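You operate a simulated robot arm through the tools that you are given. There is no shell and no other tool. Be economical: measure what you need, move in short steps, check, and stop when the job is done.

The job below is to be done with a simulated robot arm. You get a single attempt, and the scene is never put back.

JOB
Zero the cycles, set 2 to go and let the pump run them down.
Fine: green selector on before the pump selector goes to run; watch it stop, with 2 on the cycle display; leave the other controls.
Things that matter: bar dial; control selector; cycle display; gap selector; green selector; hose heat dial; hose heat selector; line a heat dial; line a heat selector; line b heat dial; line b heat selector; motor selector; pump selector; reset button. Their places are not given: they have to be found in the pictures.

Only the result counts: the job must be done as asked and must still hold three seconds after the hand-in. Knocking over, shifting, dropping, spilling or breaking anything else fails it.

ROBOT AND FRAMES
A 6-joint arm with a two-finger parallel gripper, fixed in place. Base frame: the origin is at the foot of the arm, x ahead of it, y to its left, z up. Lengths are in cm, angles in degrees, forces in N, time in s.
With the tool pointing down near the work surface it reaches from about 48 to 88 cm from the base axis. Its first joint turns from -115.0 to 115.0 degrees. Payload 4.2 kg.
Tool frame: the origin (TCP) lies between the finger pads and is the grasp point; the fingertips stand 2.3 cm ahead of it; z points along the fingers, y is the line along which they close. Largest opening 9.4 cm; finger width 3.8, thickness 1; the body of the gripper, 5.4 by 9.6 cm, starts 3.9 cm behind the TCP.
Orientation is that of the tool frame in the base frame, as a unit quaternion [x, y, z, w]. With the fingers straight down and closing along the base's y, the tool's x points along the base's -x, its y along +y and its z along -z.

CONTROLS
- The arm moves only by the tool nudge_tool. Its arguments are lists of equal length, an entry for each row: "grip": the closure in counts, from 0 (fully open) to 255 (shut); "slide": the shift along the tool's x, y, z in mm, a list of three; "delta_rot": the turn, a rotation vector about the tool's x, y, z in degrees, a list of three. In form: {"grip": [grip, ...], "slide": [[x, y, z], ...], "delta_rot": [[wx, wy, wz], ...]}. A call has 1 to 8 rows; each row shifts and turns the commanded pose from where the row before left it, along the tool's axes as they then stand. A row lasts 0.2 s, in which the tool goes at most 5 cm and 8.6 degrees; a call with a longer step from one row to the next is refused whole, and so is a gripper value outside its range. Where a pose cannot be reached the arm comes as near as it can. A force on the tool above 90 N (or 10 N above the force at the start of the call, whichever is more), or a blocked arm, ends the call early, and 0.2 s more pass. Each finger travels about 10.8 cm/s and halts on what it meets, pressing with about 24 N; the grip force reading is that of the motor and also rises with nothing between the fingers. The clock runs only during rows and for 0.2 s after the last one: add rows that do not move to give the fingers time. The reply holds the time, the measured pose of the TCP, the force on the tool along the base axes, the opening and the grip force, in the units named above and with some noise, with the torque about the TCP (base axes, N m) and any sound that the robot's microphone picked up.
- Cameras (640 x 400 px; columns grow to the right, rows downward): "scene" is fixed at [5.14, -65.29, 165.57]; the picture's right is [0.80, -0.59, 0.00], its down [-0.23, -0.31, -0.92] and it looks along [0.55, 0.74, -0.39] (base axes); focal length 333 px, centre (320, 200). "wrist" rides on the gripper at [8.7, 1.6, -7.4] in the tool frame; the picture's right is [-0.18, 0.98, 0.00], its down [-0.58, -0.11, -0.81] and it looks along [-0.79, -0.15, 0.59] (tool axes); focal length 243 px, centre (320, 200).
- get_image(camera): a new picture of that camera. The clock stands still meanwhile.
- slide_trunk(by): slides the trunk up (or, below 0, down) by that many cm; the arm rides with it, the base frame stays. It gives what a move gives, with no picture.
- pixel_to_xyz(camera, pixels): there is no depth. For up to 12 entries [column, row, z] of the newest picture of that camera ("zoom" is the newest enlarged one), the place [x, y] in the base frame at which the ray of that pixel passes the height z, good to about 0.3 cm. The clock stands still meanwhile.
- zoom(camera, box): a new picture of the part [left, top, right, bottom] of that camera's present view, enlarged. The clock stands still meanwhile.
- sign_off(): hands the job in; it is judged then, once.

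Work in short steps. Measure before you move; look again where a grasp or a placing could have gone wrong, and mend it. You have 80 turns and 38 pictures in all, those below and enlarged ones among them. Open the gripper and draw the arm clear of the work before you hand the job in, unless the task says otherwise; then end with one line.

The tools are called by a JSON object that holds its "op" and its "data". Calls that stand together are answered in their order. nudge_tool: Moves the arm, as the interface text tells. Its arguments: {"type":"object","properties":{"grip":{"type":"array","items":{"type":"number"}},"slide":{"type":"array","items":{"type":"array","items":{"type":"number"}}},"delta_rot":{"type":"array","items":{"type":"array","items":{"type":"number"}}}},"required":["grip","slide","delta_rot"]} The other tools are called the same way: slide_trunk (by) slides the trunk up or down; get_image (camera) takes a picture; pixel_to_xyz (camera, pixels) gives the place at which the rays of pixels pass given heights; zoom (camera, box) takes an enlarged picture of a part of a camera's view; sign_off () hands the job in.

At the start:

```text
time_s: 0.0
eef_pos: [45.71, 19.9, 148.0]
tool_rot: [0.0, 1.0, 0.001, 0.001]
wrist_force: [0.1, -0.2, 0.4]
ft_torque: [0.03, -0.02, -0.01]
width: 9.39
grasp_force: 0.1
trunk travel left (down, up): [-90.0, 9.0]
```

scene: 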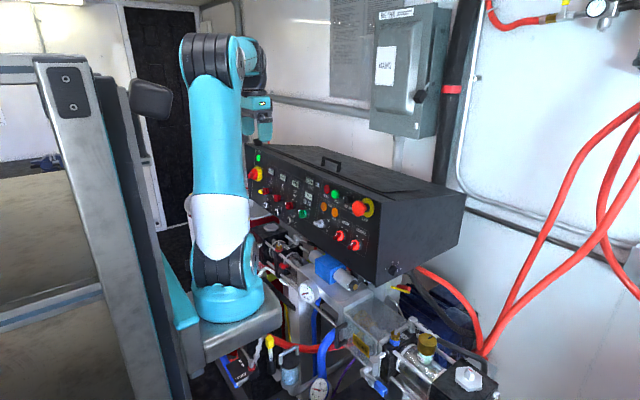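
wrist: 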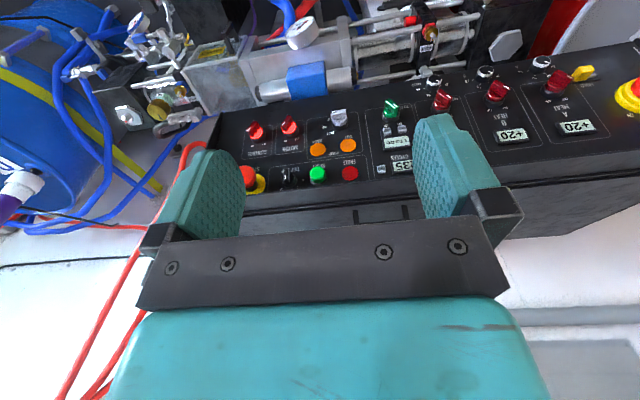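

The panel is seen in the wrist view at around columns 210-640, rows 60-200, and in the scene around (250-380, 150-270). I enlarge both.

{"op": "zoom", "data": {"camera": "scene", "box": [235, 140, 395, 270]}}

{"op": "zoom", "data": {"camera": "wrist", "box": [210, 50, 450, 200]}}

{"op": "zoom", "data": {"camera": "wrist", "box": [400, 30, 640, 180]}}

```text
3.08 times, centred on (315, 205) of scene
```

zoom: 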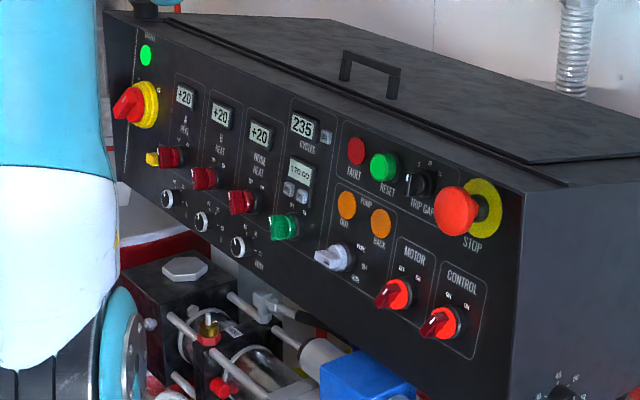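

```text
2.67 times, centred on (330, 125) of wrist
```

zoom: 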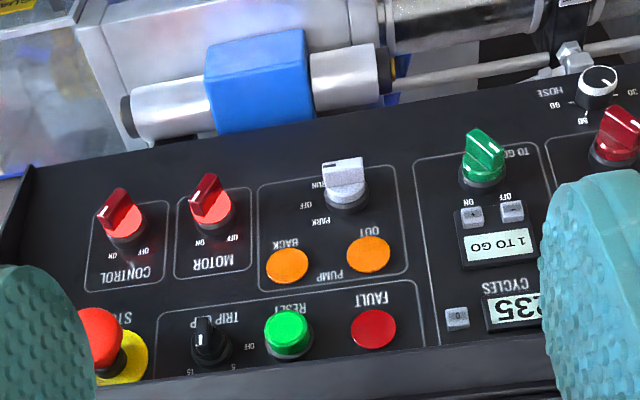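

```text
2.67 times, centred on (520, 105) of wrist
```

zoom: 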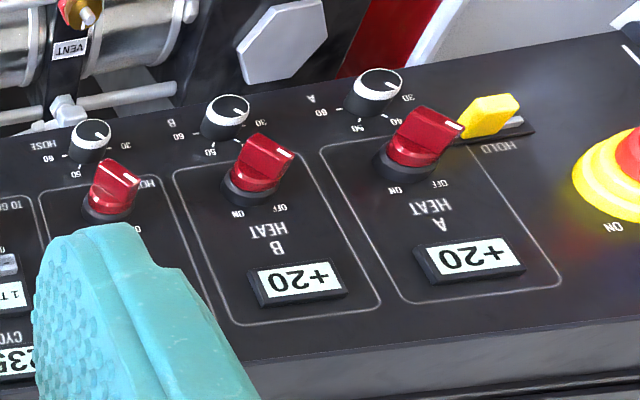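

The panel carries a "0" button beside CYCLES 235, −/+ buttons under "1 TO GO", the green TO GO selector, and the pump selector (RUN/OFF/PARK). I triangulate several features from both cameras.

{"op": "pixel_to_xyz", "data": {"camera": "scene", "pixels": [[316.95, 184.5, 100], [316.95, 184.5, 130], [327.0, 189.1, 100], [327.0, 189.1, 130], [334.8, 212.5, 100], [334.8, 212.5, 130], [323.8, 206.6, 100], [323.8, 206.6, 130], [309.9, 201.4, 100], [309.9, 201.4, 130], [314.5, 203.4, 100], [314.5, 203.4, 130]]}}

{"op": "pixel_to_xyz", "data": {"camera": "wrist", "pixels": [[381.4, 169.25, 100], [381.4, 169.25, 130], [350.25, 173.4, 100], [350.25, 173.4, 130], [307.6, 149.75, 100], [307.6, 149.75, 130], [338, 145.25, 100], [338, 145.25, 130], [392, 128.75, 100], [392, 128.75, 130], [377, 131, 100], [377, 131, 130]]}}

```text
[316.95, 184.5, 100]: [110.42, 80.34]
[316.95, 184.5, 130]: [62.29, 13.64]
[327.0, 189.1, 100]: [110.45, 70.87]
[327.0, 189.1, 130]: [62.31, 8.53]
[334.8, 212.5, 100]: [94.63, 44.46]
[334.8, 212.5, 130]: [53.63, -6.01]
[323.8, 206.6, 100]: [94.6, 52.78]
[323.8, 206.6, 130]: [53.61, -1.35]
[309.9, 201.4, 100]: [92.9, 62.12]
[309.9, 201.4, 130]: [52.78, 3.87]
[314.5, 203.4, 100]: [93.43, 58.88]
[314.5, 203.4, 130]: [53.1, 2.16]
```

```text
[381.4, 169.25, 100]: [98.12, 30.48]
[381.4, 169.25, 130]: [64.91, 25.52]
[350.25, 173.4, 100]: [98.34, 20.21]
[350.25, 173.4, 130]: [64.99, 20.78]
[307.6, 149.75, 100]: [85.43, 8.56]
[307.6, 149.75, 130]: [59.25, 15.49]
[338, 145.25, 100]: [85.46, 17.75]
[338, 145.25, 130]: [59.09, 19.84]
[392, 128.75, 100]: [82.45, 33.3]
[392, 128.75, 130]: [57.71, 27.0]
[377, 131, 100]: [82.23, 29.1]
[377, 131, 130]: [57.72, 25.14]
```

The panel plane works out at x ≈ 69.05 + 0.445·(z − 118.7), a face tilted about 24° back from vertical. I zoom tighter on the TO GO area to read labels and place the buttons.

{"op": "zoom", "data": {"camera": "wrist", "box": [350, 90, 430, 140]}}

{"op": "zoom", "data": {"camera": "scene", "box": [290, 170, 354, 234]}}

```text
8.00 times, centred on (390, 115) of wrist
```

zoom: 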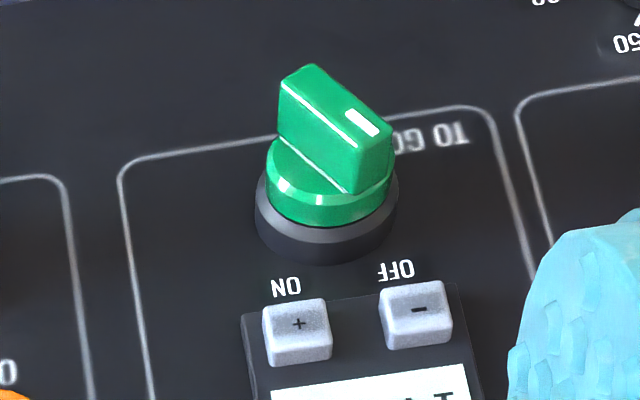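

```text
6.25 times, centred on (322, 202) of scene
```

zoom: 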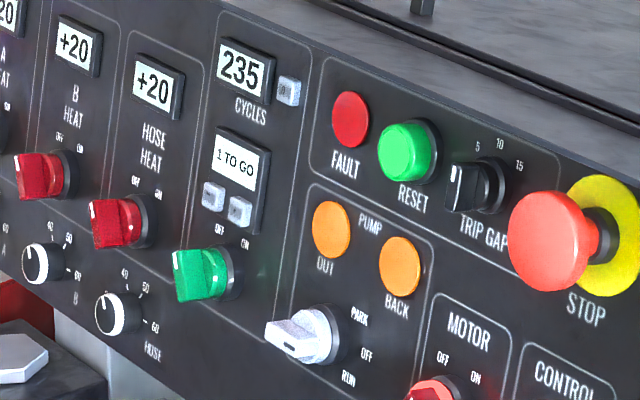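

Wrist zoom: "+" at zoom (298,325) under ON, "−" at (415,310) under OFF; the green selector points at OFF. I check the pump, motor and control selectors.

{"op": "zoom", "data": {"camera": "wrist", "box": [235, 100, 355, 175]}}

{"op": "pixel_to_xyz", "data": {"camera": "wrist", "pixels": [[387.25, 130.6, 117], [401.9, 128.75, 117], [387.25, 130.6, 120], [401.9, 128.75, 120], [390.6, 118, 112], [390.6, 118, 116], [391.2, 109, 112], [391.2, 109, 116]]}}

{"op": "pixel_to_xyz", "data": {"camera": "scene", "pixels": [[304.6, 201.3, 117], [304.6, 201.3, 120], [309.1, 203.7, 117], [309.1, 203.7, 120], [316.7, 184.7, 120], [316.7, 184.7, 125], [308, 212, 112], [308, 212, 116], [373.5, 203.3, 117], [373.5, 203.3, 120]]}}

```text
5.33 times, centred on (295, 138) of wrist
```

zoom: 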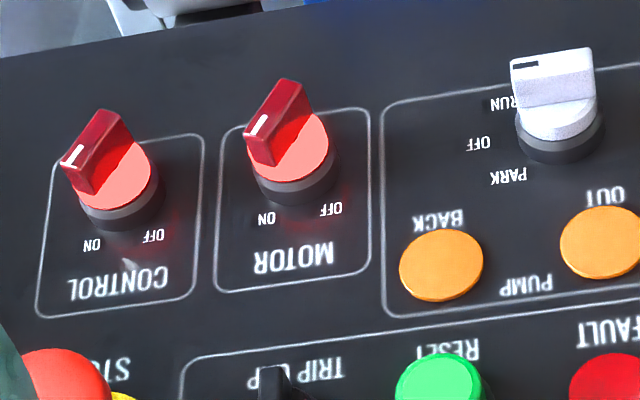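

```text
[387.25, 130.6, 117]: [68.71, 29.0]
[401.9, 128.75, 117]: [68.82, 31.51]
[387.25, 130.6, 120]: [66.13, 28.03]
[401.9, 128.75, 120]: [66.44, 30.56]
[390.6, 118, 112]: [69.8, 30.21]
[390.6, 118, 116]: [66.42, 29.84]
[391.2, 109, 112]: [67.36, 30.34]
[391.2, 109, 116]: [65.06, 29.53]
```

```text
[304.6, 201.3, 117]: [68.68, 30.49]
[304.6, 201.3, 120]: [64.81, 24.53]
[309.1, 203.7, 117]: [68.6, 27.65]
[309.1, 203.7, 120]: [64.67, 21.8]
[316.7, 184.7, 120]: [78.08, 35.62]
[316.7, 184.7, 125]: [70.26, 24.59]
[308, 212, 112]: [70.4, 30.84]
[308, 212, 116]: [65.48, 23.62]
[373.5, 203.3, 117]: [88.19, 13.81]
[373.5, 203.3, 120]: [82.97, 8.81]
```

Motor and control point to ON, the pump handle points to OFF (RUN lower right). With corrected pixels the plane is x ≈ 71.5 + 0.22·(z − 124.2), with 0 ≈ (71.5, 26.5, 124.2), + ≈ (69.6, 29.3, 116.3) and − ≈ (69.4, 31.7, 116.4). I now pitch the tool toward horizontal and close the fingers.

{"op": "nudge_tool", "data": {"grip": [255, 255, 255, 255, 255, 255, 255, 255], "slide": [[0, 0, 0], [0, 0, 0], [0, 0, 0], [0, 0, 0], [0, 0, 0], [0, 0, 0], [0, 0, 0], [0, 0, 0]], "delta_rot": [[0, -8.5, 0], [0, -8.5, 0], [0, -8.5, 0], [0, -8.5, 0], [0, -8.5, 0], [0, -8.5, 0], [0, -8.5, 0], [0, -8.5, 0]]}}

```text
time_s: 1.5
eef_pos: [50.54, 15.49, 148.24]
tool_rot: [0.078, 0.885, -0.035, 0.457]
wrist_force: [0.0, -0.7, -2.0]
ft_torque: [-0.01, -0.09, 0.03]
width: 0.0
grasp_force: 24.1
trunk travel left (down, up): [-90.0, 9.0]
stopped in row 7: the arm was blocked; the commanded pose is now the measured one
```

The arm was blocked after about 54° of pitch (folded too close). I ride the trunk down 18 cm, where there is free space ahead of the panel (x 50 versus 69), and look.

{"op": "slide_trunk", "data": {"by": -18}}

{"op": "get_image", "data": {"camera": "scene"}}

{"op": "get_image", "data": {"camera": "wrist"}}

```text
time_s: 3.5
eef_pos: [50.54, 15.62, 130.26]
tool_rot: [0.079, 0.886, -0.036, 0.456]
wrist_force: [-0.4, -0.1, -0.2]
ft_torque: [-0.04, -0.01, -0.01]
width: 0.01
grasp_force: 23.7
trunk travel left (down, up): [-72.0, 27.0]
```

```text
29 pictures are left
```

scene: 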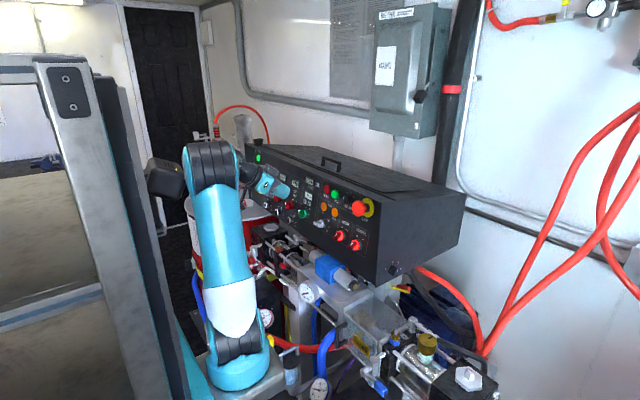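

```text
28 pictures are left
```

wrist: 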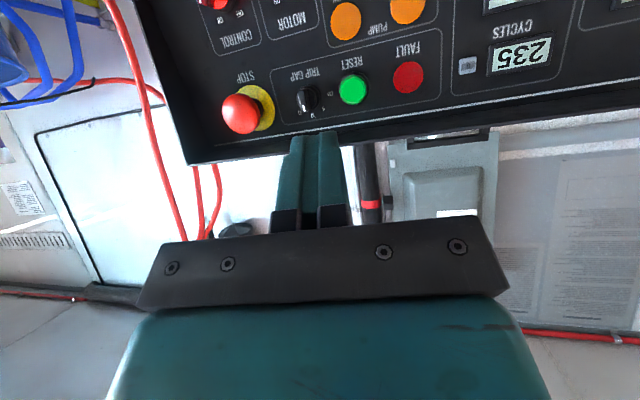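

The tool is at 36° below horizontal, yawed −10°, with clear space around it. I move forward to about (59.5, 26.6, 130) and take out the yaw, then some pitch.

{"op": "nudge_tool", "data": {"grip": [255, 255, 255, 255, 255, 255, 255, 255], "slide": [[-10, 31, 14.3], [-10, 31, 14.3], [-10, 31, 14.3], [-10, 31, 14.3], [0, 0, 0], [0, 0, 0], [0, 0, 0], [0, 0, 0]], "delta_rot": [[0, 0, 0], [0, 0, 0], [0, 0, 0], [0, 0, 0], [-4.1, 0, -2.9], [-4.1, 0, -2.9], [0, -7.7, 0], [0, -7.7, 0]]}}

```text
time_s: 5.3
eef_pos: [59.27, 26.77, 129.93]
tool_rot: [-0.003, 0.819, 0.003, 0.573]
wrist_force: [0.7, -0.4, 0.6]
ft_torque: [-0.02, -0.04, 0.01]
width: 0.02
grasp_force: 24.1
trunk travel left (down, up): [-72.0, 27.0]
```

The tool is at 20° below horizontal with yaw gone. I take the last pitch to the panel normal and look from here for a second, closer fix.

{"op": "nudge_tool", "data": {"grip": [255], "slide": [[0, 0, 0]], "delta_rot": [[0, -8.3, 0]]}}

{"op": "get_image", "data": {"camera": "wrist"}}

{"op": "zoom", "data": {"camera": "scene", "box": [240, 150, 400, 250]}}

```text
time_s: 5.7
eef_pos: [59.28, 26.74, 129.87]
tool_rot: [-0.003, 0.776, 0.004, 0.631]
wrist_force: [0.0, -0.4, 1.3]
ft_torque: [0.02, 0.01, 0.0]
width: 0.01
grasp_force: 23.7
trunk travel left (down, up): [-72.0, 27.0]
```

```text
27 pictures are left
```

wrist: 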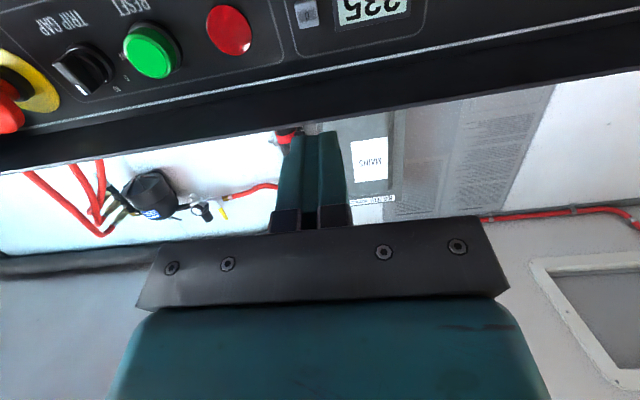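

```text
4.00 times, centred on (320, 200) of scene
```

zoom: 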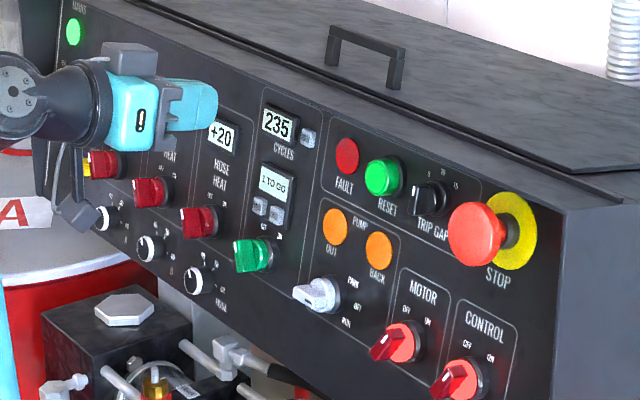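

In the wrist view the 0 button is at (307,14), FAULT at (229,31) and RESET at (151,50). I get their rays from here and the scene's 0 button at zoom (309,137).

{"op": "pixel_to_xyz", "data": {"camera": "wrist", "pixels": [[307, 14, 122], [307, 14, 126], [229, 31, 122], [229, 31, 126]]}}

{"op": "pixel_to_xyz", "data": {"camera": "zoom", "pixels": [[309, 137, 122], [309, 137, 126], [346, 155, 122], [346, 155, 126], [259, 206, 115], [259, 206, 119], [276, 214, 115], [276, 214, 119]]}}

```text
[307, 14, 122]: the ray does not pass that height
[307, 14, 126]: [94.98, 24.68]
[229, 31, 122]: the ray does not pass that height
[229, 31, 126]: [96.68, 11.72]
```

```text
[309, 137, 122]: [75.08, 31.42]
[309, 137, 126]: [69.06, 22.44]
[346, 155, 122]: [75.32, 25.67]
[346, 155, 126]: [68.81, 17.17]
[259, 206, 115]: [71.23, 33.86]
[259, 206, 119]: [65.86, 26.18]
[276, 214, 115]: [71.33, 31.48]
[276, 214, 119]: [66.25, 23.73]
```

Both fixes agree: 0 button at (71.4, 26.6, 124.3), and the tool now points along the panel normal. I approach to 1.5 cm short of it.

{"op": "nudge_tool", "data": {"grip": [255, 255, 255, 255], "slide": [[15, -1, 15], [15, -0.4, 25], [0, 0, 26], [0, 0, 26]], "delta_rot": [[0, 0, 0], [0, 0, 0], [0, 0, 0], [0, 0, 0]]}}

{"op": "zoom", "data": {"camera": "scene", "box": [272, 155, 352, 205]}}

```text
time_s: 6.7
eef_pos: [67.62, 26.71, 125.02]
tool_rot: [-0.004, 0.776, 0.004, 0.631]
wrist_force: [0.4, -0.1, 0.7]
ft_torque: [-0.01, 0.01, 0.01]
width: 0.0
grasp_force: 23.9
trunk travel left (down, up): [-72.0, 27.0]
```

```text
8.00 times, centred on (312, 180) of scene
```

zoom: 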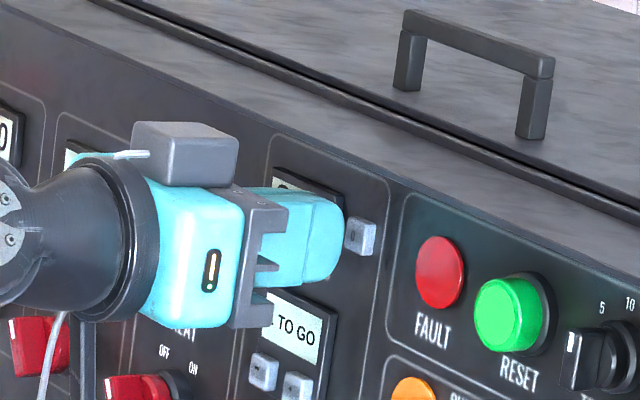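

The fingertip sits just in front of the 0 button at zoom (360,235). I push in slowly and read the force.

{"op": "nudge_tool", "data": {"grip": [255, 255, 255, 255], "slide": [[0, -1, 5], [0, 0, 5], [0, 0, 4], [0, 0, 3]], "delta_rot": [[0, 0, 0], [0, 0, 0], [0, 0, 0], [0, 0, 0]]}}

{"op": "zoom", "data": {"camera": "scene", "box": [272, 155, 352, 205]}}

```text
time_s: 7.7
eef_pos: [69.3, 26.62, 124.8]
tool_rot: [-0.004, 0.776, 0.003, 0.631]
wrist_force: [-6.6, -1.1, -0.6]
ft_torque: [-0.02, -0.01, -0.04]
width: 0.03
grasp_force: 24.1
trunk travel left (down, up): [-72.0, 27.0]
heard: click
```

```text
8.00 times, centred on (312, 180) of scene
```

zoom: 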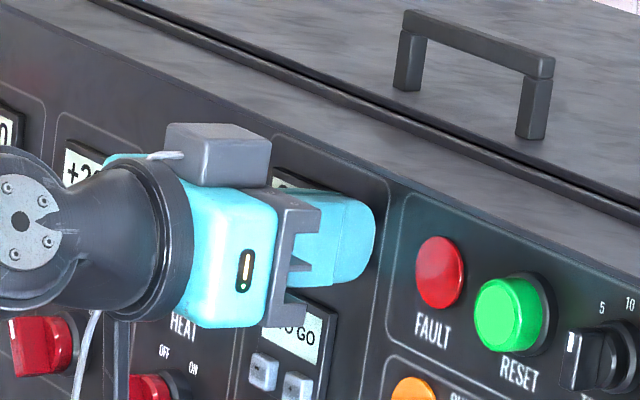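

A click was heard with 6.6 N at contact. I back off 4 cm, see whether the display zeroed, and line up in front of the + button.

{"op": "nudge_tool", "data": {"grip": [255, 255, 255], "slide": [[0, 0, -40], [38.6, 11.5, 0], [38.6, 11.5, 0]], "delta_rot": [[0, 0, 0], [0, 0, 0], [0, 0, 0]]}}

{"op": "zoom", "data": {"camera": "scene", "box": [262, 160, 342, 220]}}

{"op": "get_image", "data": {"camera": "wrist"}}

```text
time_s: 8.5
eef_pos: [63.72, 28.71, 118.02]
tool_rot: [-0.003, 0.775, 0.003, 0.632]
wrist_force: [-0.6, -0.6, 0.0]
ft_torque: [-0.01, 0.03, 0.02]
width: 0.0
grasp_force: 23.9
trunk travel left (down, up): [-72.0, 27.0]
```

```text
6.67 times, centred on (302, 190) of scene
```

zoom: 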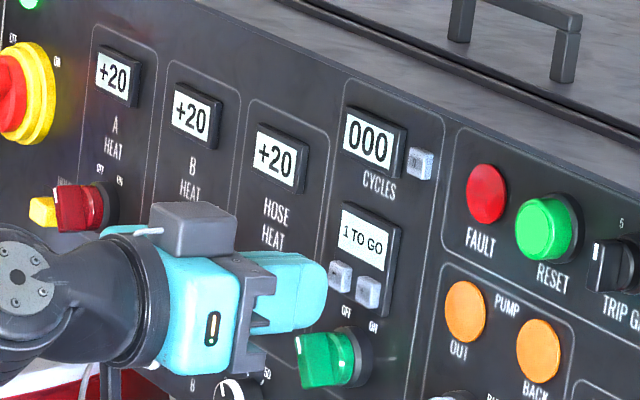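

```text
22 pictures are left
```

wrist: 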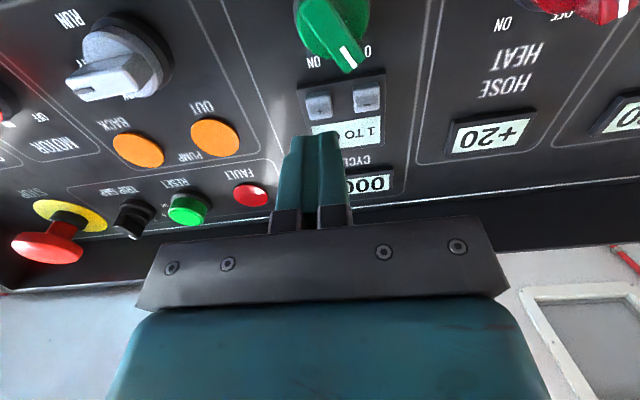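

CYCLES now reads 000. I check the + button at wrist (319,104), − at (368,98), and the green selector from this closer view.

{"op": "pixel_to_xyz", "data": {"camera": "wrist", "pixels": [[319, 104, 116], [319, 104, 117], [368, 98, 116], [368, 98, 117], [334, 30, 112.5], [334, 30, 113], [125, 57, 112.5], [125, 57, 113]]}}

```text
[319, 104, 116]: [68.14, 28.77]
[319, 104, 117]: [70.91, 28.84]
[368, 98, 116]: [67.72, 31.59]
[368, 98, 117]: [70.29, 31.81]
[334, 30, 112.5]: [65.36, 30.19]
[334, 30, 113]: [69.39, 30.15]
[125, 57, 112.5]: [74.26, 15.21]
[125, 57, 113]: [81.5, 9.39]
```

+ is at about (69.65, 28.85, 116.5), directly in line with the tool, with contact about 37 mm ahead. I press and back off.

{"op": "nudge_tool", "data": {"grip": [255, 255, 255, 255, 255, 255], "slide": [[0, 0, 20], [0, 0, 12], [0, 0, 4], [0, 0, 2], [0, 0, 2], [0, 0, 0]], "delta_rot": [[0, 0, 0], [0, 0, 0], [0, 0, 0], [0, 0, 0], [0, 0, 0], [0, 0, 0]]}}

```text
time_s: 9.9
eef_pos: [67.33, 28.9, 117.29]
tool_rot: [-0.004, 0.776, 0.004, 0.631]
wrist_force: [-45.7, -12.4, 2.2]
ft_torque: [0.12, -0.56, -0.44]
width: 0.0
grasp_force: 24.7
trunk travel left (down, up): [-72.0, 27.0]
heard: click
```

A click, then the button bottomed at 46 N. I back off and check the TO GO display.

{"op": "nudge_tool", "data": {"grip": [255, 255], "slide": [[0, 0, -20], [0, 0, -25]], "delta_rot": [[0, 0, 0], [0, 0, 0]]}}

{"op": "zoom", "data": {"camera": "scene", "box": [285, 170, 349, 224]}}

```text
time_s: 10.5
eef_pos: [63.29, 28.77, 118.18]
tool_rot: [-0.003, 0.776, 0.003, 0.631]
wrist_force: [0.4, 0.5, 0.0]
ft_torque: [0.0, -0.04, 0.02]
width: 0.0
grasp_force: 23.7
trunk travel left (down, up): [-72.0, 27.0]
```

```text
7.41 times, centred on (317, 197) of scene
```

zoom: 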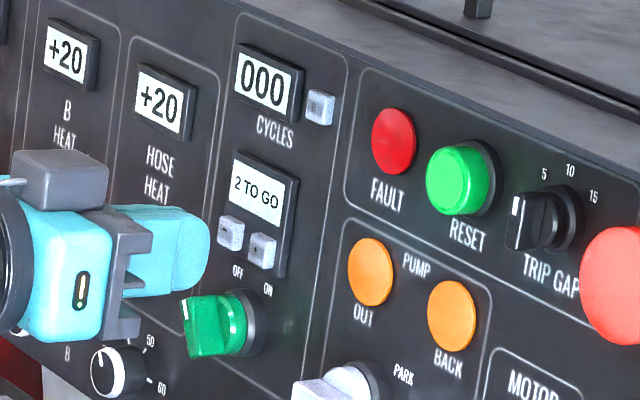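

TO GO reads 2. Next the green selector: I back off, open a little, drop 4 cm and look at the handle head-on.

{"op": "nudge_tool", "data": {"grip": [120, 120, 120], "slide": [[0, 0, -20], [20, 7, 0], [20, 6, 0]], "delta_rot": [[0, 0, 0], [0, 0, 0], [0, 0, 0]]}}

{"op": "get_image", "data": {"camera": "wrist"}}

{"op": "get_image", "data": {"camera": "scene"}}

```text
time_s: 11.3
eef_pos: [60.45, 30.12, 114.65]
tool_rot: [-0.003, 0.775, 0.004, 0.632]
wrist_force: [-1.0, 0.1, -0.1]
ft_torque: [0.04, 0.01, 0.01]
width: 4.97
grasp_force: 0.0
trunk travel left (down, up): [-72.0, 27.0]
```

```text
20 pictures are left
```

wrist: 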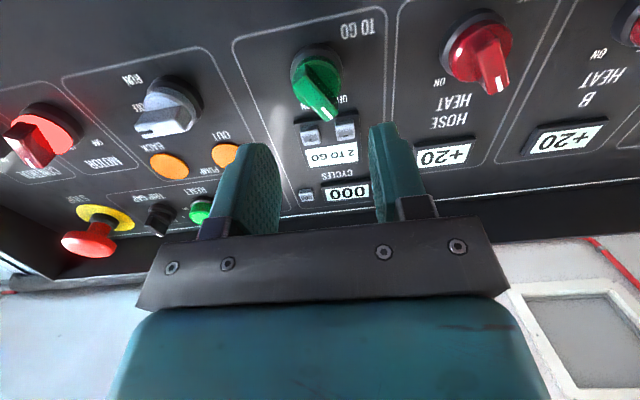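

```text
19 pictures are left
```

scene: 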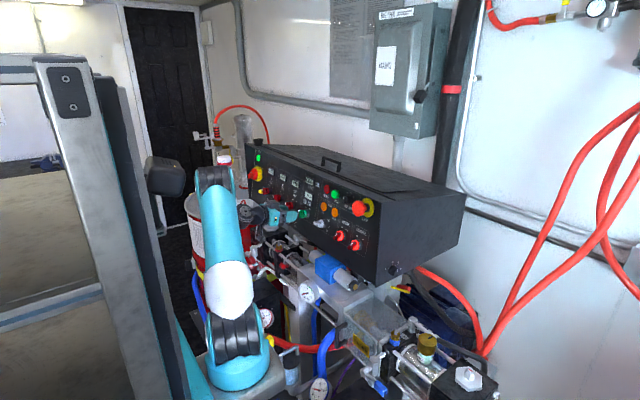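

I zoom on both the green and pump handles from this view.

{"op": "zoom", "data": {"camera": "wrist", "box": [270, 30, 390, 130]}}

{"op": "zoom", "data": {"camera": "wrist", "box": [110, 50, 230, 150]}}

```text
4.00 times, centred on (330, 80) of wrist
```

zoom: 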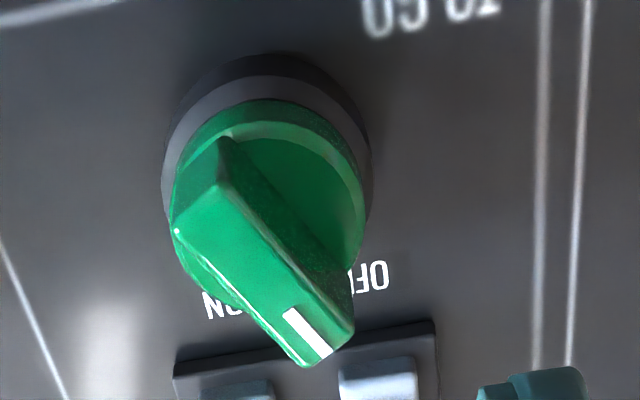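

```text
4.00 times, centred on (170, 100) of wrist
```

zoom: 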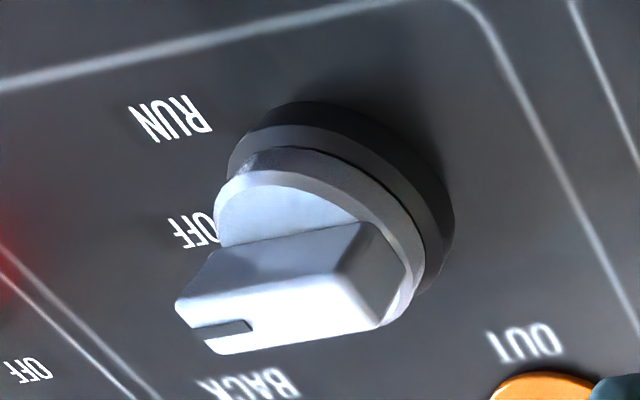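

Green handle top-face centre is at wrist (315.5, 99.3), its ring centre at (316.8, 70); pump handle face centre at about (161, 122), ring (175, 100). I get rays.

{"op": "pixel_to_xyz", "data": {"camera": "wrist", "pixels": [[315.5, 99.3, 112], [315.5, 99.3, 114], [316.8, 70, 111], [316.8, 70, 113], [161, 122, 112], [161, 122, 114], [175, 99, 111], [175, 99, 113]]}}

{"op": "zoom", "data": {"camera": "scene", "box": [285, 190, 345, 236]}}

```text
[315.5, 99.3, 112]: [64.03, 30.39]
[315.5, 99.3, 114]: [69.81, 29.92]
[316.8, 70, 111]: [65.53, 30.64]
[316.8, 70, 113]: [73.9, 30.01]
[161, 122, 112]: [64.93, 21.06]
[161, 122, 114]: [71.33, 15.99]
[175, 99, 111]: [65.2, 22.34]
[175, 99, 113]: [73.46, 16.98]
```

```text
8.70 times, centred on (315, 213) of scene
```

zoom: 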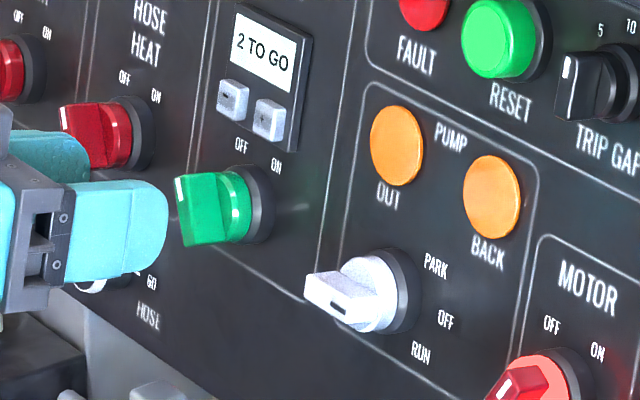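

Green axis: y ≈ 30.3, panel z ≈ 111.9, handle top about 3.4 cm off the panel, pointing up-left at 45°. I roll −45° so the fingers straddle it, then stop about 3 cm short.

{"op": "nudge_tool", "data": {"grip": [165, 165, 165, 165, 165, 165, 165], "slide": [[0, 0, 0], [0, 0, 0], [0, 0, 0], [0, 0, 0], [0, 0, 0], [0, 0, 0], [5.2, 7.8, 10]], "delta_rot": [[0, 0, -7.5], [0, 0, -7.5], [0, 0, -7.5], [0, 0, -7.5], [0, 0, -7.5], [0, 0, -7.5], [0, 0, 0]]}}

{"op": "get_image", "data": {"camera": "wrist"}}

{"op": "zoom", "data": {"camera": "scene", "box": [265, 185, 345, 235]}}

```text
time_s: 12.9
eef_pos: [61.36, 30.42, 113.59]
tool_rot: [-0.3, 0.715, -0.238, 0.585]
wrist_force: [0.1, -0.1, -0.3]
ft_torque: [0.01, -0.01, 0.0]
width: 3.3
grasp_force: 0.1
trunk travel left (down, up): [-72.0, 27.0]
```

```text
15 pictures are left
```

wrist: 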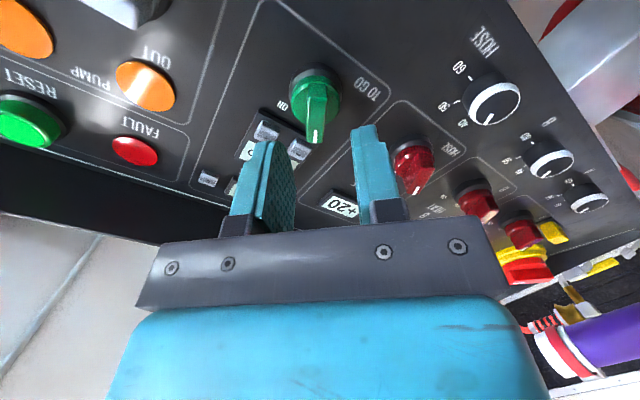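

```text
8.00 times, centred on (305, 210) of scene
```

zoom: 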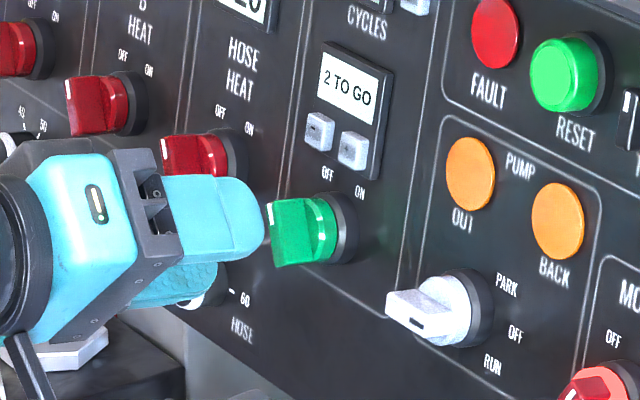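

The handle now stands parallel to the fingers and centred between them (wrist column ~316). I advance 36 mm to straddle it.

{"op": "nudge_tool", "data": {"grip": [165, 165, 165, 165], "slide": [[0.8, -0.8, 14], [0, 0, 12], [0, 0, 6], [0, 0, 4]], "delta_rot": [[0, 0, 0], [0, 0, 0], [0, 0, 0], [0, 0, 0]]}}

{"op": "get_image", "data": {"camera": "wrist"}}

```text
time_s: 13.9
eef_pos: [64.76, 30.31, 112.81]
tool_rot: [-0.301, 0.716, -0.239, 0.584]
wrist_force: [0.0, -0.6, -0.4]
ft_torque: [0.02, -0.01, 0.0]
width: 3.29
grasp_force: 0.0
trunk travel left (down, up): [-72.0, 27.0]
```

```text
13 pictures are left
```

wrist: 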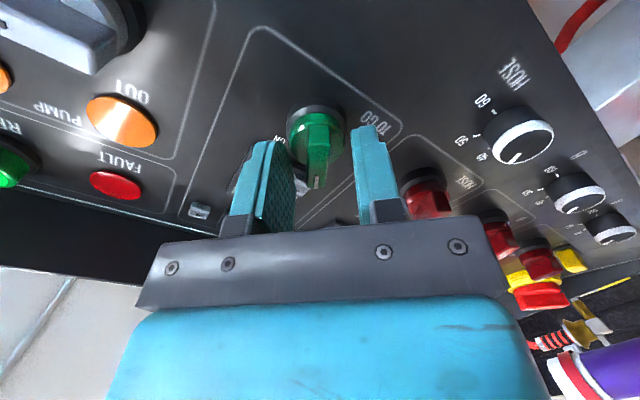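

The handle is between the fingers. I close on it.

{"op": "nudge_tool", "data": {"grip": [255, 255, 255], "slide": [[0, 0, 0], [0, 0, 0], [0, 0, 0]], "delta_rot": [[0, 0, 0], [0, 0, 0], [0, 0, 0]]}}

```text
time_s: 14.7
eef_pos: [64.84, 30.1, 112.93]
tool_rot: [-0.299, 0.715, -0.239, 0.585]
wrist_force: [3.8, -3.0, 6.3]
ft_torque: [0.97, -0.41, -0.89]
width: 1.76
grasp_force: 45.2
trunk travel left (down, up): [-72.0, 27.0]
```

Held at 1.76 cm. I turn clockwise (+z) in small steps and watch torque.

{"op": "nudge_tool", "data": {"grip": [255, 255, 255, 255], "slide": [[0, 0, 0], [0, 0, 0], [0, 0, 0], [0, 0, 0]], "delta_rot": [[0, 0, 8], [0, 0, 8], [0, 0, 8], [0, 0, 8]]}}

```text
time_s: 15.7
eef_pos: [64.84, 30.12, 113.03]
tool_rot: [-0.089, 0.77, -0.069, 0.629]
wrist_force: [8.8, -5.3, 15.3]
ft_torque: [-0.06, -1.58, -0.36]
width: 1.1
grasp_force: 44.8
trunk travel left (down, up): [-72.0, 27.0]
```

The roll went to −13° and the width settled at 1.1. I continue turning.

{"op": "nudge_tool", "data": {"grip": [255, 255, 255, 255], "slide": [[0, 0, 0], [0, 0, 0], [0, 0, 0], [0, 0, 0]], "delta_rot": [[0, 0, 8], [0, 0, 8], [0, 0, 8], [0, 0, 8]]}}

{"op": "get_image", "data": {"camera": "wrist"}}

```text
time_s: 16.7
eef_pos: [64.89, 30.18, 112.99]
tool_rot: [0.126, 0.765, 0.108, 0.623]
wrist_force: [12.4, -5.2, 18.4]
ft_torque: [-0.02, -0.77, -0.19]
width: 1.09
grasp_force: 44.9
trunk travel left (down, up): [-72.0, 27.0]
```

```text
12 pictures are left
```

wrist: 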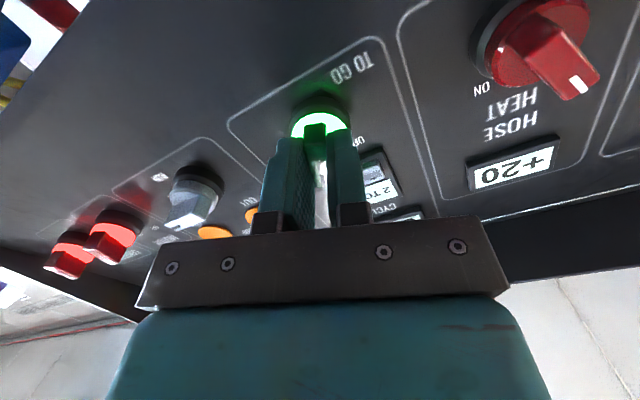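

The green ring is lit now. I turn a bit further, watching torque, to be sure it sits in the ON detent.

{"op": "nudge_tool", "data": {"grip": [255, 255, 255], "slide": [[0, 0, 0], [0, 0, 0], [0, 0, 0]], "delta_rot": [[0, 0, 7], [0, 0, 7], [0, 0, 0]]}}

```text
time_s: 17.5
eef_pos: [64.86, 30.08, 112.95]
tool_rot: [0.217, 0.744, 0.182, 0.605]
wrist_force: [15.8, -3.8, 22.0]
ft_torque: [-1.33, -0.18, 0.47]
width: 1.18
grasp_force: 45.2
trunk travel left (down, up): [-72.0, 27.0]
```

The torque jumped to 1.3 N m at roll +33°, so the ON stop is reached. I open, draw straight back, and look.

{"op": "nudge_tool", "data": {"grip": [150, 150, 150, 150], "slide": [[0, 0, 0], [0, 0, 0], [0, 0, -30], [0, 0, -35]], "delta_rot": [[0, 0, 0], [0, 0, 0], [0, 0, 0], [0, 0, 0]]}}

{"op": "zoom", "data": {"camera": "scene", "box": [275, 170, 355, 235]}}

```text
time_s: 18.5
eef_pos: [58.57, 30.25, 114.09]
tool_rot: [0.217, 0.745, 0.182, 0.604]
wrist_force: [0.7, -0.2, 0.1]
ft_torque: [0.04, -0.01, -0.02]
width: 3.85
grasp_force: 0.1
trunk travel left (down, up): [-72.0, 27.0]
```

```text
6.15 times, centred on (315, 202) of scene
```

zoom: 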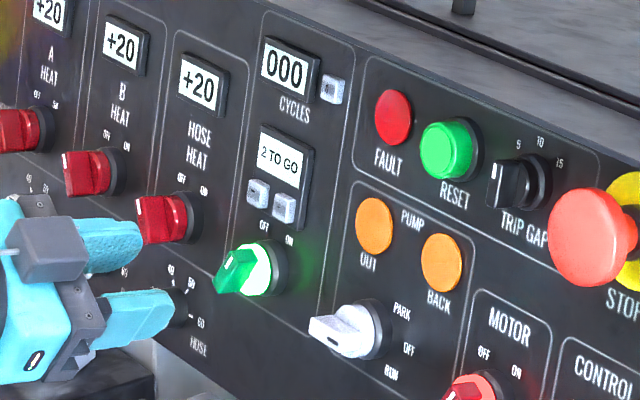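

Green selector is ON and lit, with 000 and 2 TO GO. I locate the pump selector: ring centre at zoom (370,330), also checking with the green ring at (263,268).

{"op": "pixel_to_xyz", "data": {"camera": "zoom", "pixels": [[372, 330, 111], [372, 330, 113], [266, 268, 111], [266, 268, 113], [326, 332, 111], [326, 332, 113]]}}

```text
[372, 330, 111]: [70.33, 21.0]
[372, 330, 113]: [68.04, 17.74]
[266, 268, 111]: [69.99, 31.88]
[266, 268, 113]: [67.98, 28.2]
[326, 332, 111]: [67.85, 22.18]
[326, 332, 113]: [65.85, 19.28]
```

Pump axis estimate: y ≈ 19.3–19.8, panel z ≈ 112. The handle is horizontal, so I roll from +33° to −90° in two calls at this clear distance.

{"op": "nudge_tool", "data": {"grip": [165, 165, 165, 165, 165, 165, 165, 165], "slide": [[0, 0, -5], [0, 0, 0], [0, 0, 0], [0, 0, 0], [0, 0, 0], [0, 0, 0], [0, 0, 0], [0, 0, 0]], "delta_rot": [[0, 0, -7.7], [0, 0, -7.7], [0, 0, -7.7], [0, 0, -7.7], [0, 0, -7.7], [0, 0, -7.7], [0, 0, -7.7], [0, 0, -7.7]]}}

{"op": "nudge_tool", "data": {"grip": [165, 165, 165, 165, 165, 165, 165, 165], "slide": [[0, 0, 0], [0, 0, 0], [0, 0, 0], [0, 0, 0], [0, 0, 0], [0, 0, 0], [0, 0, 0], [0, 0, 0]], "delta_rot": [[0, 0, -7.7], [0, 0, -7.7], [0, 0, -7.7], [0, 0, -7.7], [0, 0, -7.7], [0, 0, -7.7], [0, 0, -7.7], [0, 0, -7.7]]}}

```text
time_s: 20.3
eef_pos: [58.01, 30.21, 114.26]
tool_rot: [-0.196, 0.751, -0.153, 0.612]
wrist_force: [0.1, 0.1, -0.4]
ft_torque: [-0.01, 0.01, 0.01]
width: 3.34
grasp_force: 0.1
trunk travel left (down, up): [-72.0, 27.0]
```

```text
time_s: 22.1
eef_pos: [58.13, 30.26, 114.34]
tool_rot: [0.553, -0.545, 0.445, -0.447]
wrist_force: [-0.2, 0.3, 0.3]
ft_torque: [0.0, -0.02, 0.01]
width: 3.33
grasp_force: 0.0
trunk travel left (down, up): [-72.0, 27.0]
```

The roll is −90° at (58.1, 30.3, 114.3), already at the right height for the axis. I slide over to y ≈ 19.5 and look.

{"op": "nudge_tool", "data": {"grip": [165, 165, 165], "slide": [[36, 0, 0], [36, 0, 0], [35, 0, 0]], "delta_rot": [[0, 0, 0], [0, 0, 0], [0, 0, 0]]}}

{"op": "get_image", "data": {"camera": "wrist"}}

```text
time_s: 22.9
eef_pos: [57.95, 19.57, 114.22]
tool_rot: [0.553, -0.545, 0.444, -0.447]
wrist_force: [-0.3, 1.0, -0.4]
ft_torque: [0.0, 0.05, -0.01]
width: 3.3
grasp_force: 0.1
trunk travel left (down, up): [-72.0, 27.0]
```

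```text
10 pictures are left
```

wrist: 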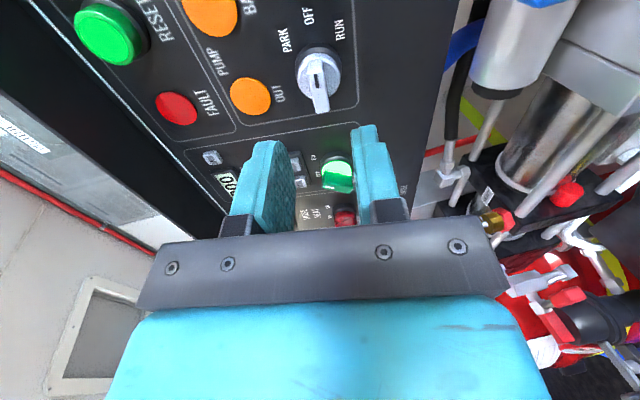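

The handle lies parallel to the fingers at column ~319. I check the ray positions of the ring (318,70) and handle face (320,86).

{"op": "pixel_to_xyz", "data": {"camera": "wrist", "pixels": [[318, 70, 112], [318, 70, 112.5], [320, 86, 112], [320, 86, 112.5], [337, 176, 112], [337, 176, 112.5]]}}

```text
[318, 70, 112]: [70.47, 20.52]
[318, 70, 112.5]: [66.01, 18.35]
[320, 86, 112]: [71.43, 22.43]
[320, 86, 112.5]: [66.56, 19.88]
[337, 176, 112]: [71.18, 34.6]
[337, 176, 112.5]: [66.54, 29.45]
```

The axis is at y ≈ 19.7, which matches the tool line. I advance 70 mm to straddle the pump handle.

{"op": "nudge_tool", "data": {"grip": [165, 165, 165, 165, 165], "slide": [[-0.6, -0.8, 20], [0, 0, 20], [0, 0, 16], [0, 0, 10], [0, 0, 4]], "delta_rot": [[0, 0, 0], [0, 0, 0], [0, 0, 0], [0, 0, 0], [0, 0, 0]]}}

{"op": "get_image", "data": {"camera": "wrist"}}

```text
time_s: 24.1
eef_pos: [65.02, 19.71, 112.99]
tool_rot: [0.553, -0.545, 0.443, -0.448]
wrist_force: [-0.4, -0.1, -0.2]
ft_torque: [-0.02, 0.0, 0.01]
width: 3.3
grasp_force: 0.1
trunk travel left (down, up): [-72.0, 27.0]
```

```text
9 pictures are left
```

wrist: 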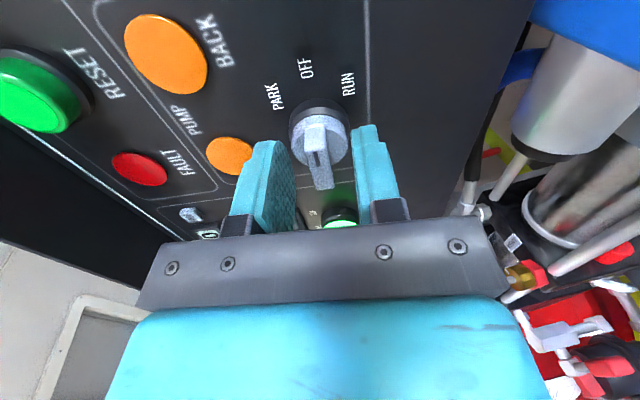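

The pump handle is between the fingers. I close on it.

{"op": "nudge_tool", "data": {"grip": [255, 255, 255], "slide": [[0, 0, 0], [0, 0, 0], [0, 0, 0]], "delta_rot": [[0, 0, 0], [0, 0, 0], [0, 0, 0]]}}

```text
time_s: 24.9
eef_pos: [65.06, 19.82, 112.98]
tool_rot: [0.552, -0.545, 0.444, -0.448]
wrist_force: [1.9, 1.5, -1.0]
ft_torque: [0.02, -0.7, 0.1]
width: 1.1
grasp_force: 45.1
trunk travel left (down, up): [-72.0, 27.0]
```

Firm, well-aligned grip (1.1 cm). I turn clockwise toward RUN in steps.

{"op": "nudge_tool", "data": {"grip": [255, 255, 255, 255], "slide": [[0, 0, 0], [0, 0, 0], [0, 0, 0], [0, 0, 0]], "delta_rot": [[0, 0, 8], [0, 0, 8], [0, 0, 8], [0, 0, 0]]}}

```text
time_s: 25.9
eef_pos: [64.98, 19.73, 112.94]
tool_rot: [-0.426, 0.648, -0.341, 0.531]
wrist_force: [1.7, 2.9, -5.2]
ft_torque: [0.17, -1.07, 0.93]
width: 1.13
grasp_force: 44.8
trunk travel left (down, up): [-72.0, 27.0]
```

No sound yet at −67°. I continue 16° more.

{"op": "nudge_tool", "data": {"grip": [255, 255, 255], "slide": [[0, 0, 0], [0, 0, 0], [0, 0, 0]], "delta_rot": [[0, 0, 8], [0, 0, 6], [0, 0, 0]]}}

{"op": "zoom", "data": {"camera": "scene", "box": [275, 165, 375, 245]}}

```text
time_s: 26.7
eef_pos: [64.94, 19.59, 112.93]
tool_rot: [-0.345, 0.695, -0.273, 0.568]
wrist_force: [1.2, 5.7, -7.0]
ft_torque: [0.1, -1.07, 0.58]
width: 1.11
grasp_force: 45.0
trunk travel left (down, up): [-72.0, 27.0]
```

```text
5.00 times, centred on (325, 205) of scene
```

zoom: 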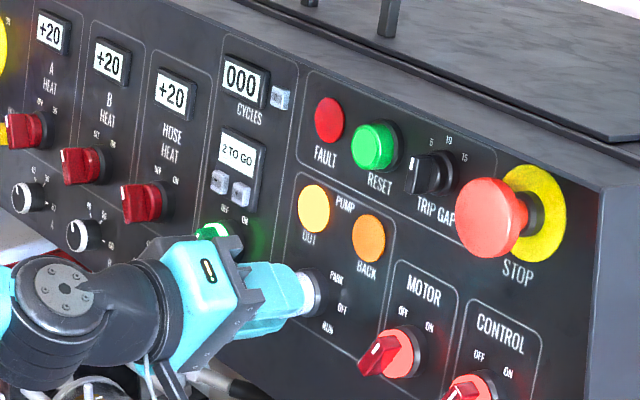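

The OUT lamp is now bright, so the pump runs. I add 5° to be fully in the RUN detent.

{"op": "nudge_tool", "data": {"grip": [255, 255], "slide": [[0, 0, 0], [0, 0, 0]], "delta_rot": [[0, 0, 5], [0, 0, 0]]}}

```text
time_s: 27.3
eef_pos: [64.92, 19.78, 112.82]
tool_rot: [-0.314, 0.71, -0.249, 0.58]
wrist_force: [1.5, 7.0, -7.7]
ft_torque: [0.09, -1.17, 0.51]
width: 1.13
grasp_force: 44.7
trunk travel left (down, up): [-72.0, 27.0]
```

No stop torque yet, but it is well past the switching point. I release, draw back and look.

{"op": "nudge_tool", "data": {"grip": [150, 150, 150, 150], "slide": [[0, 0, 0], [0, 0, 0], [0, 0, -35], [0, 0, -35]], "delta_rot": [[0, 0, 0], [0, 0, 0], [0, 0, 0], [0, 0, 0]]}}

{"op": "zoom", "data": {"camera": "scene", "box": [285, 170, 365, 235]}}

```text
time_s: 28.3
eef_pos: [58.08, 19.57, 114.24]
tool_rot: [-0.313, 0.71, -0.25, 0.58]
wrist_force: [0.3, 0.7, -0.6]
ft_torque: [0.0, -0.05, 0.02]
width: 3.87
grasp_force: 0.2
trunk travel left (down, up): [-72.0, 27.0]
```

```text
6.15 times, centred on (325, 202) of scene
```

zoom: 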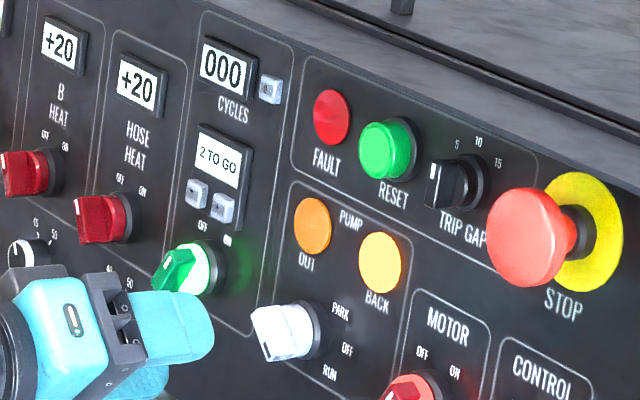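

BACK is lit now, so the pump is stroking. I draw back 4 cm more and wait.

{"op": "nudge_tool", "data": {"grip": [150, 150, 150, 150, 150, 150, 150, 150], "slide": [[0, 0, -20], [0, 0, -20], [0, 0, 0], [0, 0, 0], [0, 0, 0], [0, 0, 0], [0, 0, 0], [0, 0, 0]], "delta_rot": [[0, 0, 0], [0, 0, 0], [0, 0, 0], [0, 0, 0], [0, 0, 0], [0, 0, 0], [0, 0, 0], [0, 0, 0]]}}

{"op": "nudge_tool", "data": {"grip": [150, 150, 150, 150, 150, 150, 150, 150], "slide": [[0, 0, 0], [0, 0, 0], [0, 0, 0], [0, 0, 0], [0, 0, 0], [0, 0, 0], [0, 0, 0], [0, 0, 0]], "delta_rot": [[0, 0, 0], [0, 0, 0], [0, 0, 0], [0, 0, 0], [0, 0, 0], [0, 0, 0], [0, 0, 0], [0, 0, 0]]}}

{"op": "nudge_tool", "data": {"grip": [0, 0, 0, 0, 0, 0, 0, 0], "slide": [[0, 0, 0], [0, 0, 0], [0, 0, 0], [0, 0, 0], [0, 0, 0], [0, 0, 0], [0, 0, 0], [0, 0, 0]], "delta_rot": [[0, 0, 0], [0, 0, 0], [0, 0, 0], [0, 0, 0], [0, 0, 0], [0, 0, 0], [0, 0, 0], [0, 0, 0]]}}

{"op": "zoom", "data": {"camera": "scene", "box": [285, 170, 365, 235]}}

```text
time_s: 30.1
eef_pos: [54.48, 18.96, 115.45]
tool_rot: [-0.304, 0.712, -0.252, 0.58]
wrist_force: [0.2, 0.5, 1.0]
ft_torque: [-0.02, 0.01, -0.04]
width: 3.86
grasp_force: 0.1
trunk travel left (down, up): [-72.0, 27.0]
```

```text
time_s: 31.9
eef_pos: [54.69, 19.11, 115.36]
tool_rot: [-0.306, 0.712, -0.252, 0.579]
wrist_force: [-0.6, 0.8, 1.0]
ft_torque: [-0.01, -0.02, -0.01]
width: 3.84
grasp_force: 0.1
trunk travel left (down, up): [-72.0, 27.0]
```

```text
time_s: 33.7
eef_pos: [54.57, 19.18, 115.14]
tool_rot: [-0.307, 0.712, -0.252, 0.579]
wrist_force: [0.6, -0.4, -0.2]
ft_torque: [0.0, 0.0, -0.01]
width: 9.39
grasp_force: 0.1
trunk travel left (down, up): [-72.0, 27.0]
```

```text
6.15 times, centred on (325, 202) of scene
```

zoom: 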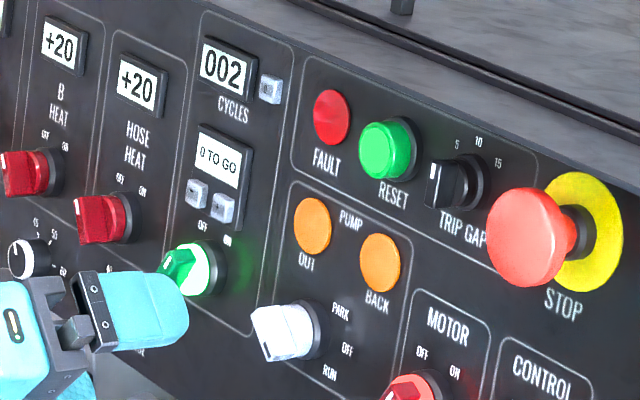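

CYCLES reads 002, TO GO reads 0 and both stroke lamps are off. I wait a few seconds more to confirm it stays stopped.

{"op": "nudge_tool", "data": {"grip": [0, 0, 0, 0, 0, 0, 0, 0], "slide": [[0, 0, 0], [0, 0, 0], [0, 0, 0], [0, 0, 0], [0, 0, 0], [0, 0, 0], [0, 0, 0], [0, 0, 0]], "delta_rot": [[0, 0, 0], [0, 0, 0], [0, 0, 0], [0, 0, 0], [0, 0, 0], [0, 0, 0], [0, 0, 0], [0, 0, 0]]}}

{"op": "nudge_tool", "data": {"grip": [0, 0, 0, 0, 0, 0, 0, 0], "slide": [[0, 0, 0], [0, 0, 0], [0, 0, 0], [0, 0, 0], [0, 0, 0], [0, 0, 0], [0, 0, 0], [0, 0, 0]], "delta_rot": [[0, 0, 0], [0, 0, 0], [0, 0, 0], [0, 0, 0], [0, 0, 0], [0, 0, 0], [0, 0, 0], [0, 0, 0]]}}

{"op": "zoom", "data": {"camera": "scene", "box": [240, 150, 400, 250]}}

```text
time_s: 35.5
eef_pos: [54.58, 19.18, 115.2]
tool_rot: [-0.309, 0.712, -0.252, 0.578]
wrist_force: [-0.9, -0.5, 0.9]
ft_torque: [0.0, 0.04, -0.02]
width: 9.4
grasp_force: 0.1
trunk travel left (down, up): [-72.0, 27.0]
```

```text
time_s: 37.3
eef_pos: [54.49, 19.07, 115.18]
tool_rot: [-0.31, 0.712, -0.253, 0.578]
wrist_force: [-1.9, 0.9, 2.2]
ft_torque: [-0.02, 0.05, -0.06]
width: 9.39
grasp_force: 0.0
trunk travel left (down, up): [-72.0, 27.0]
```

```text
4.00 times, centred on (320, 200) of scene
```

zoom: 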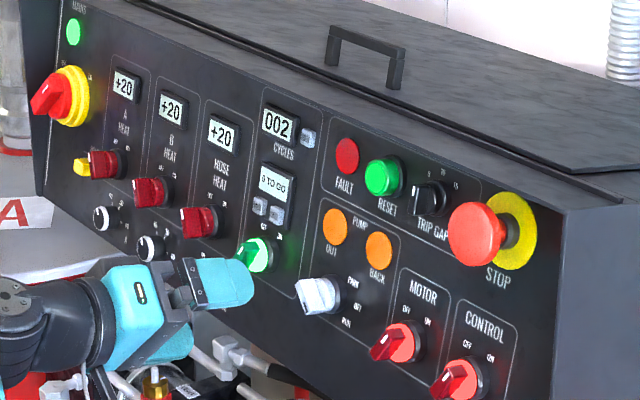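

The display holds 002, the pump has stopped, the gripper is open and the arm is clear of the panel. I hand in.

{"op": "sign_off", "data": {}}

```text
The job is handed in.
```

The cycle count was zeroed, 2 set to go and the green selector turned on before the pump selector went to run. The pump then ran its two cycles and stopped by itself, with 002 on the cycle display.
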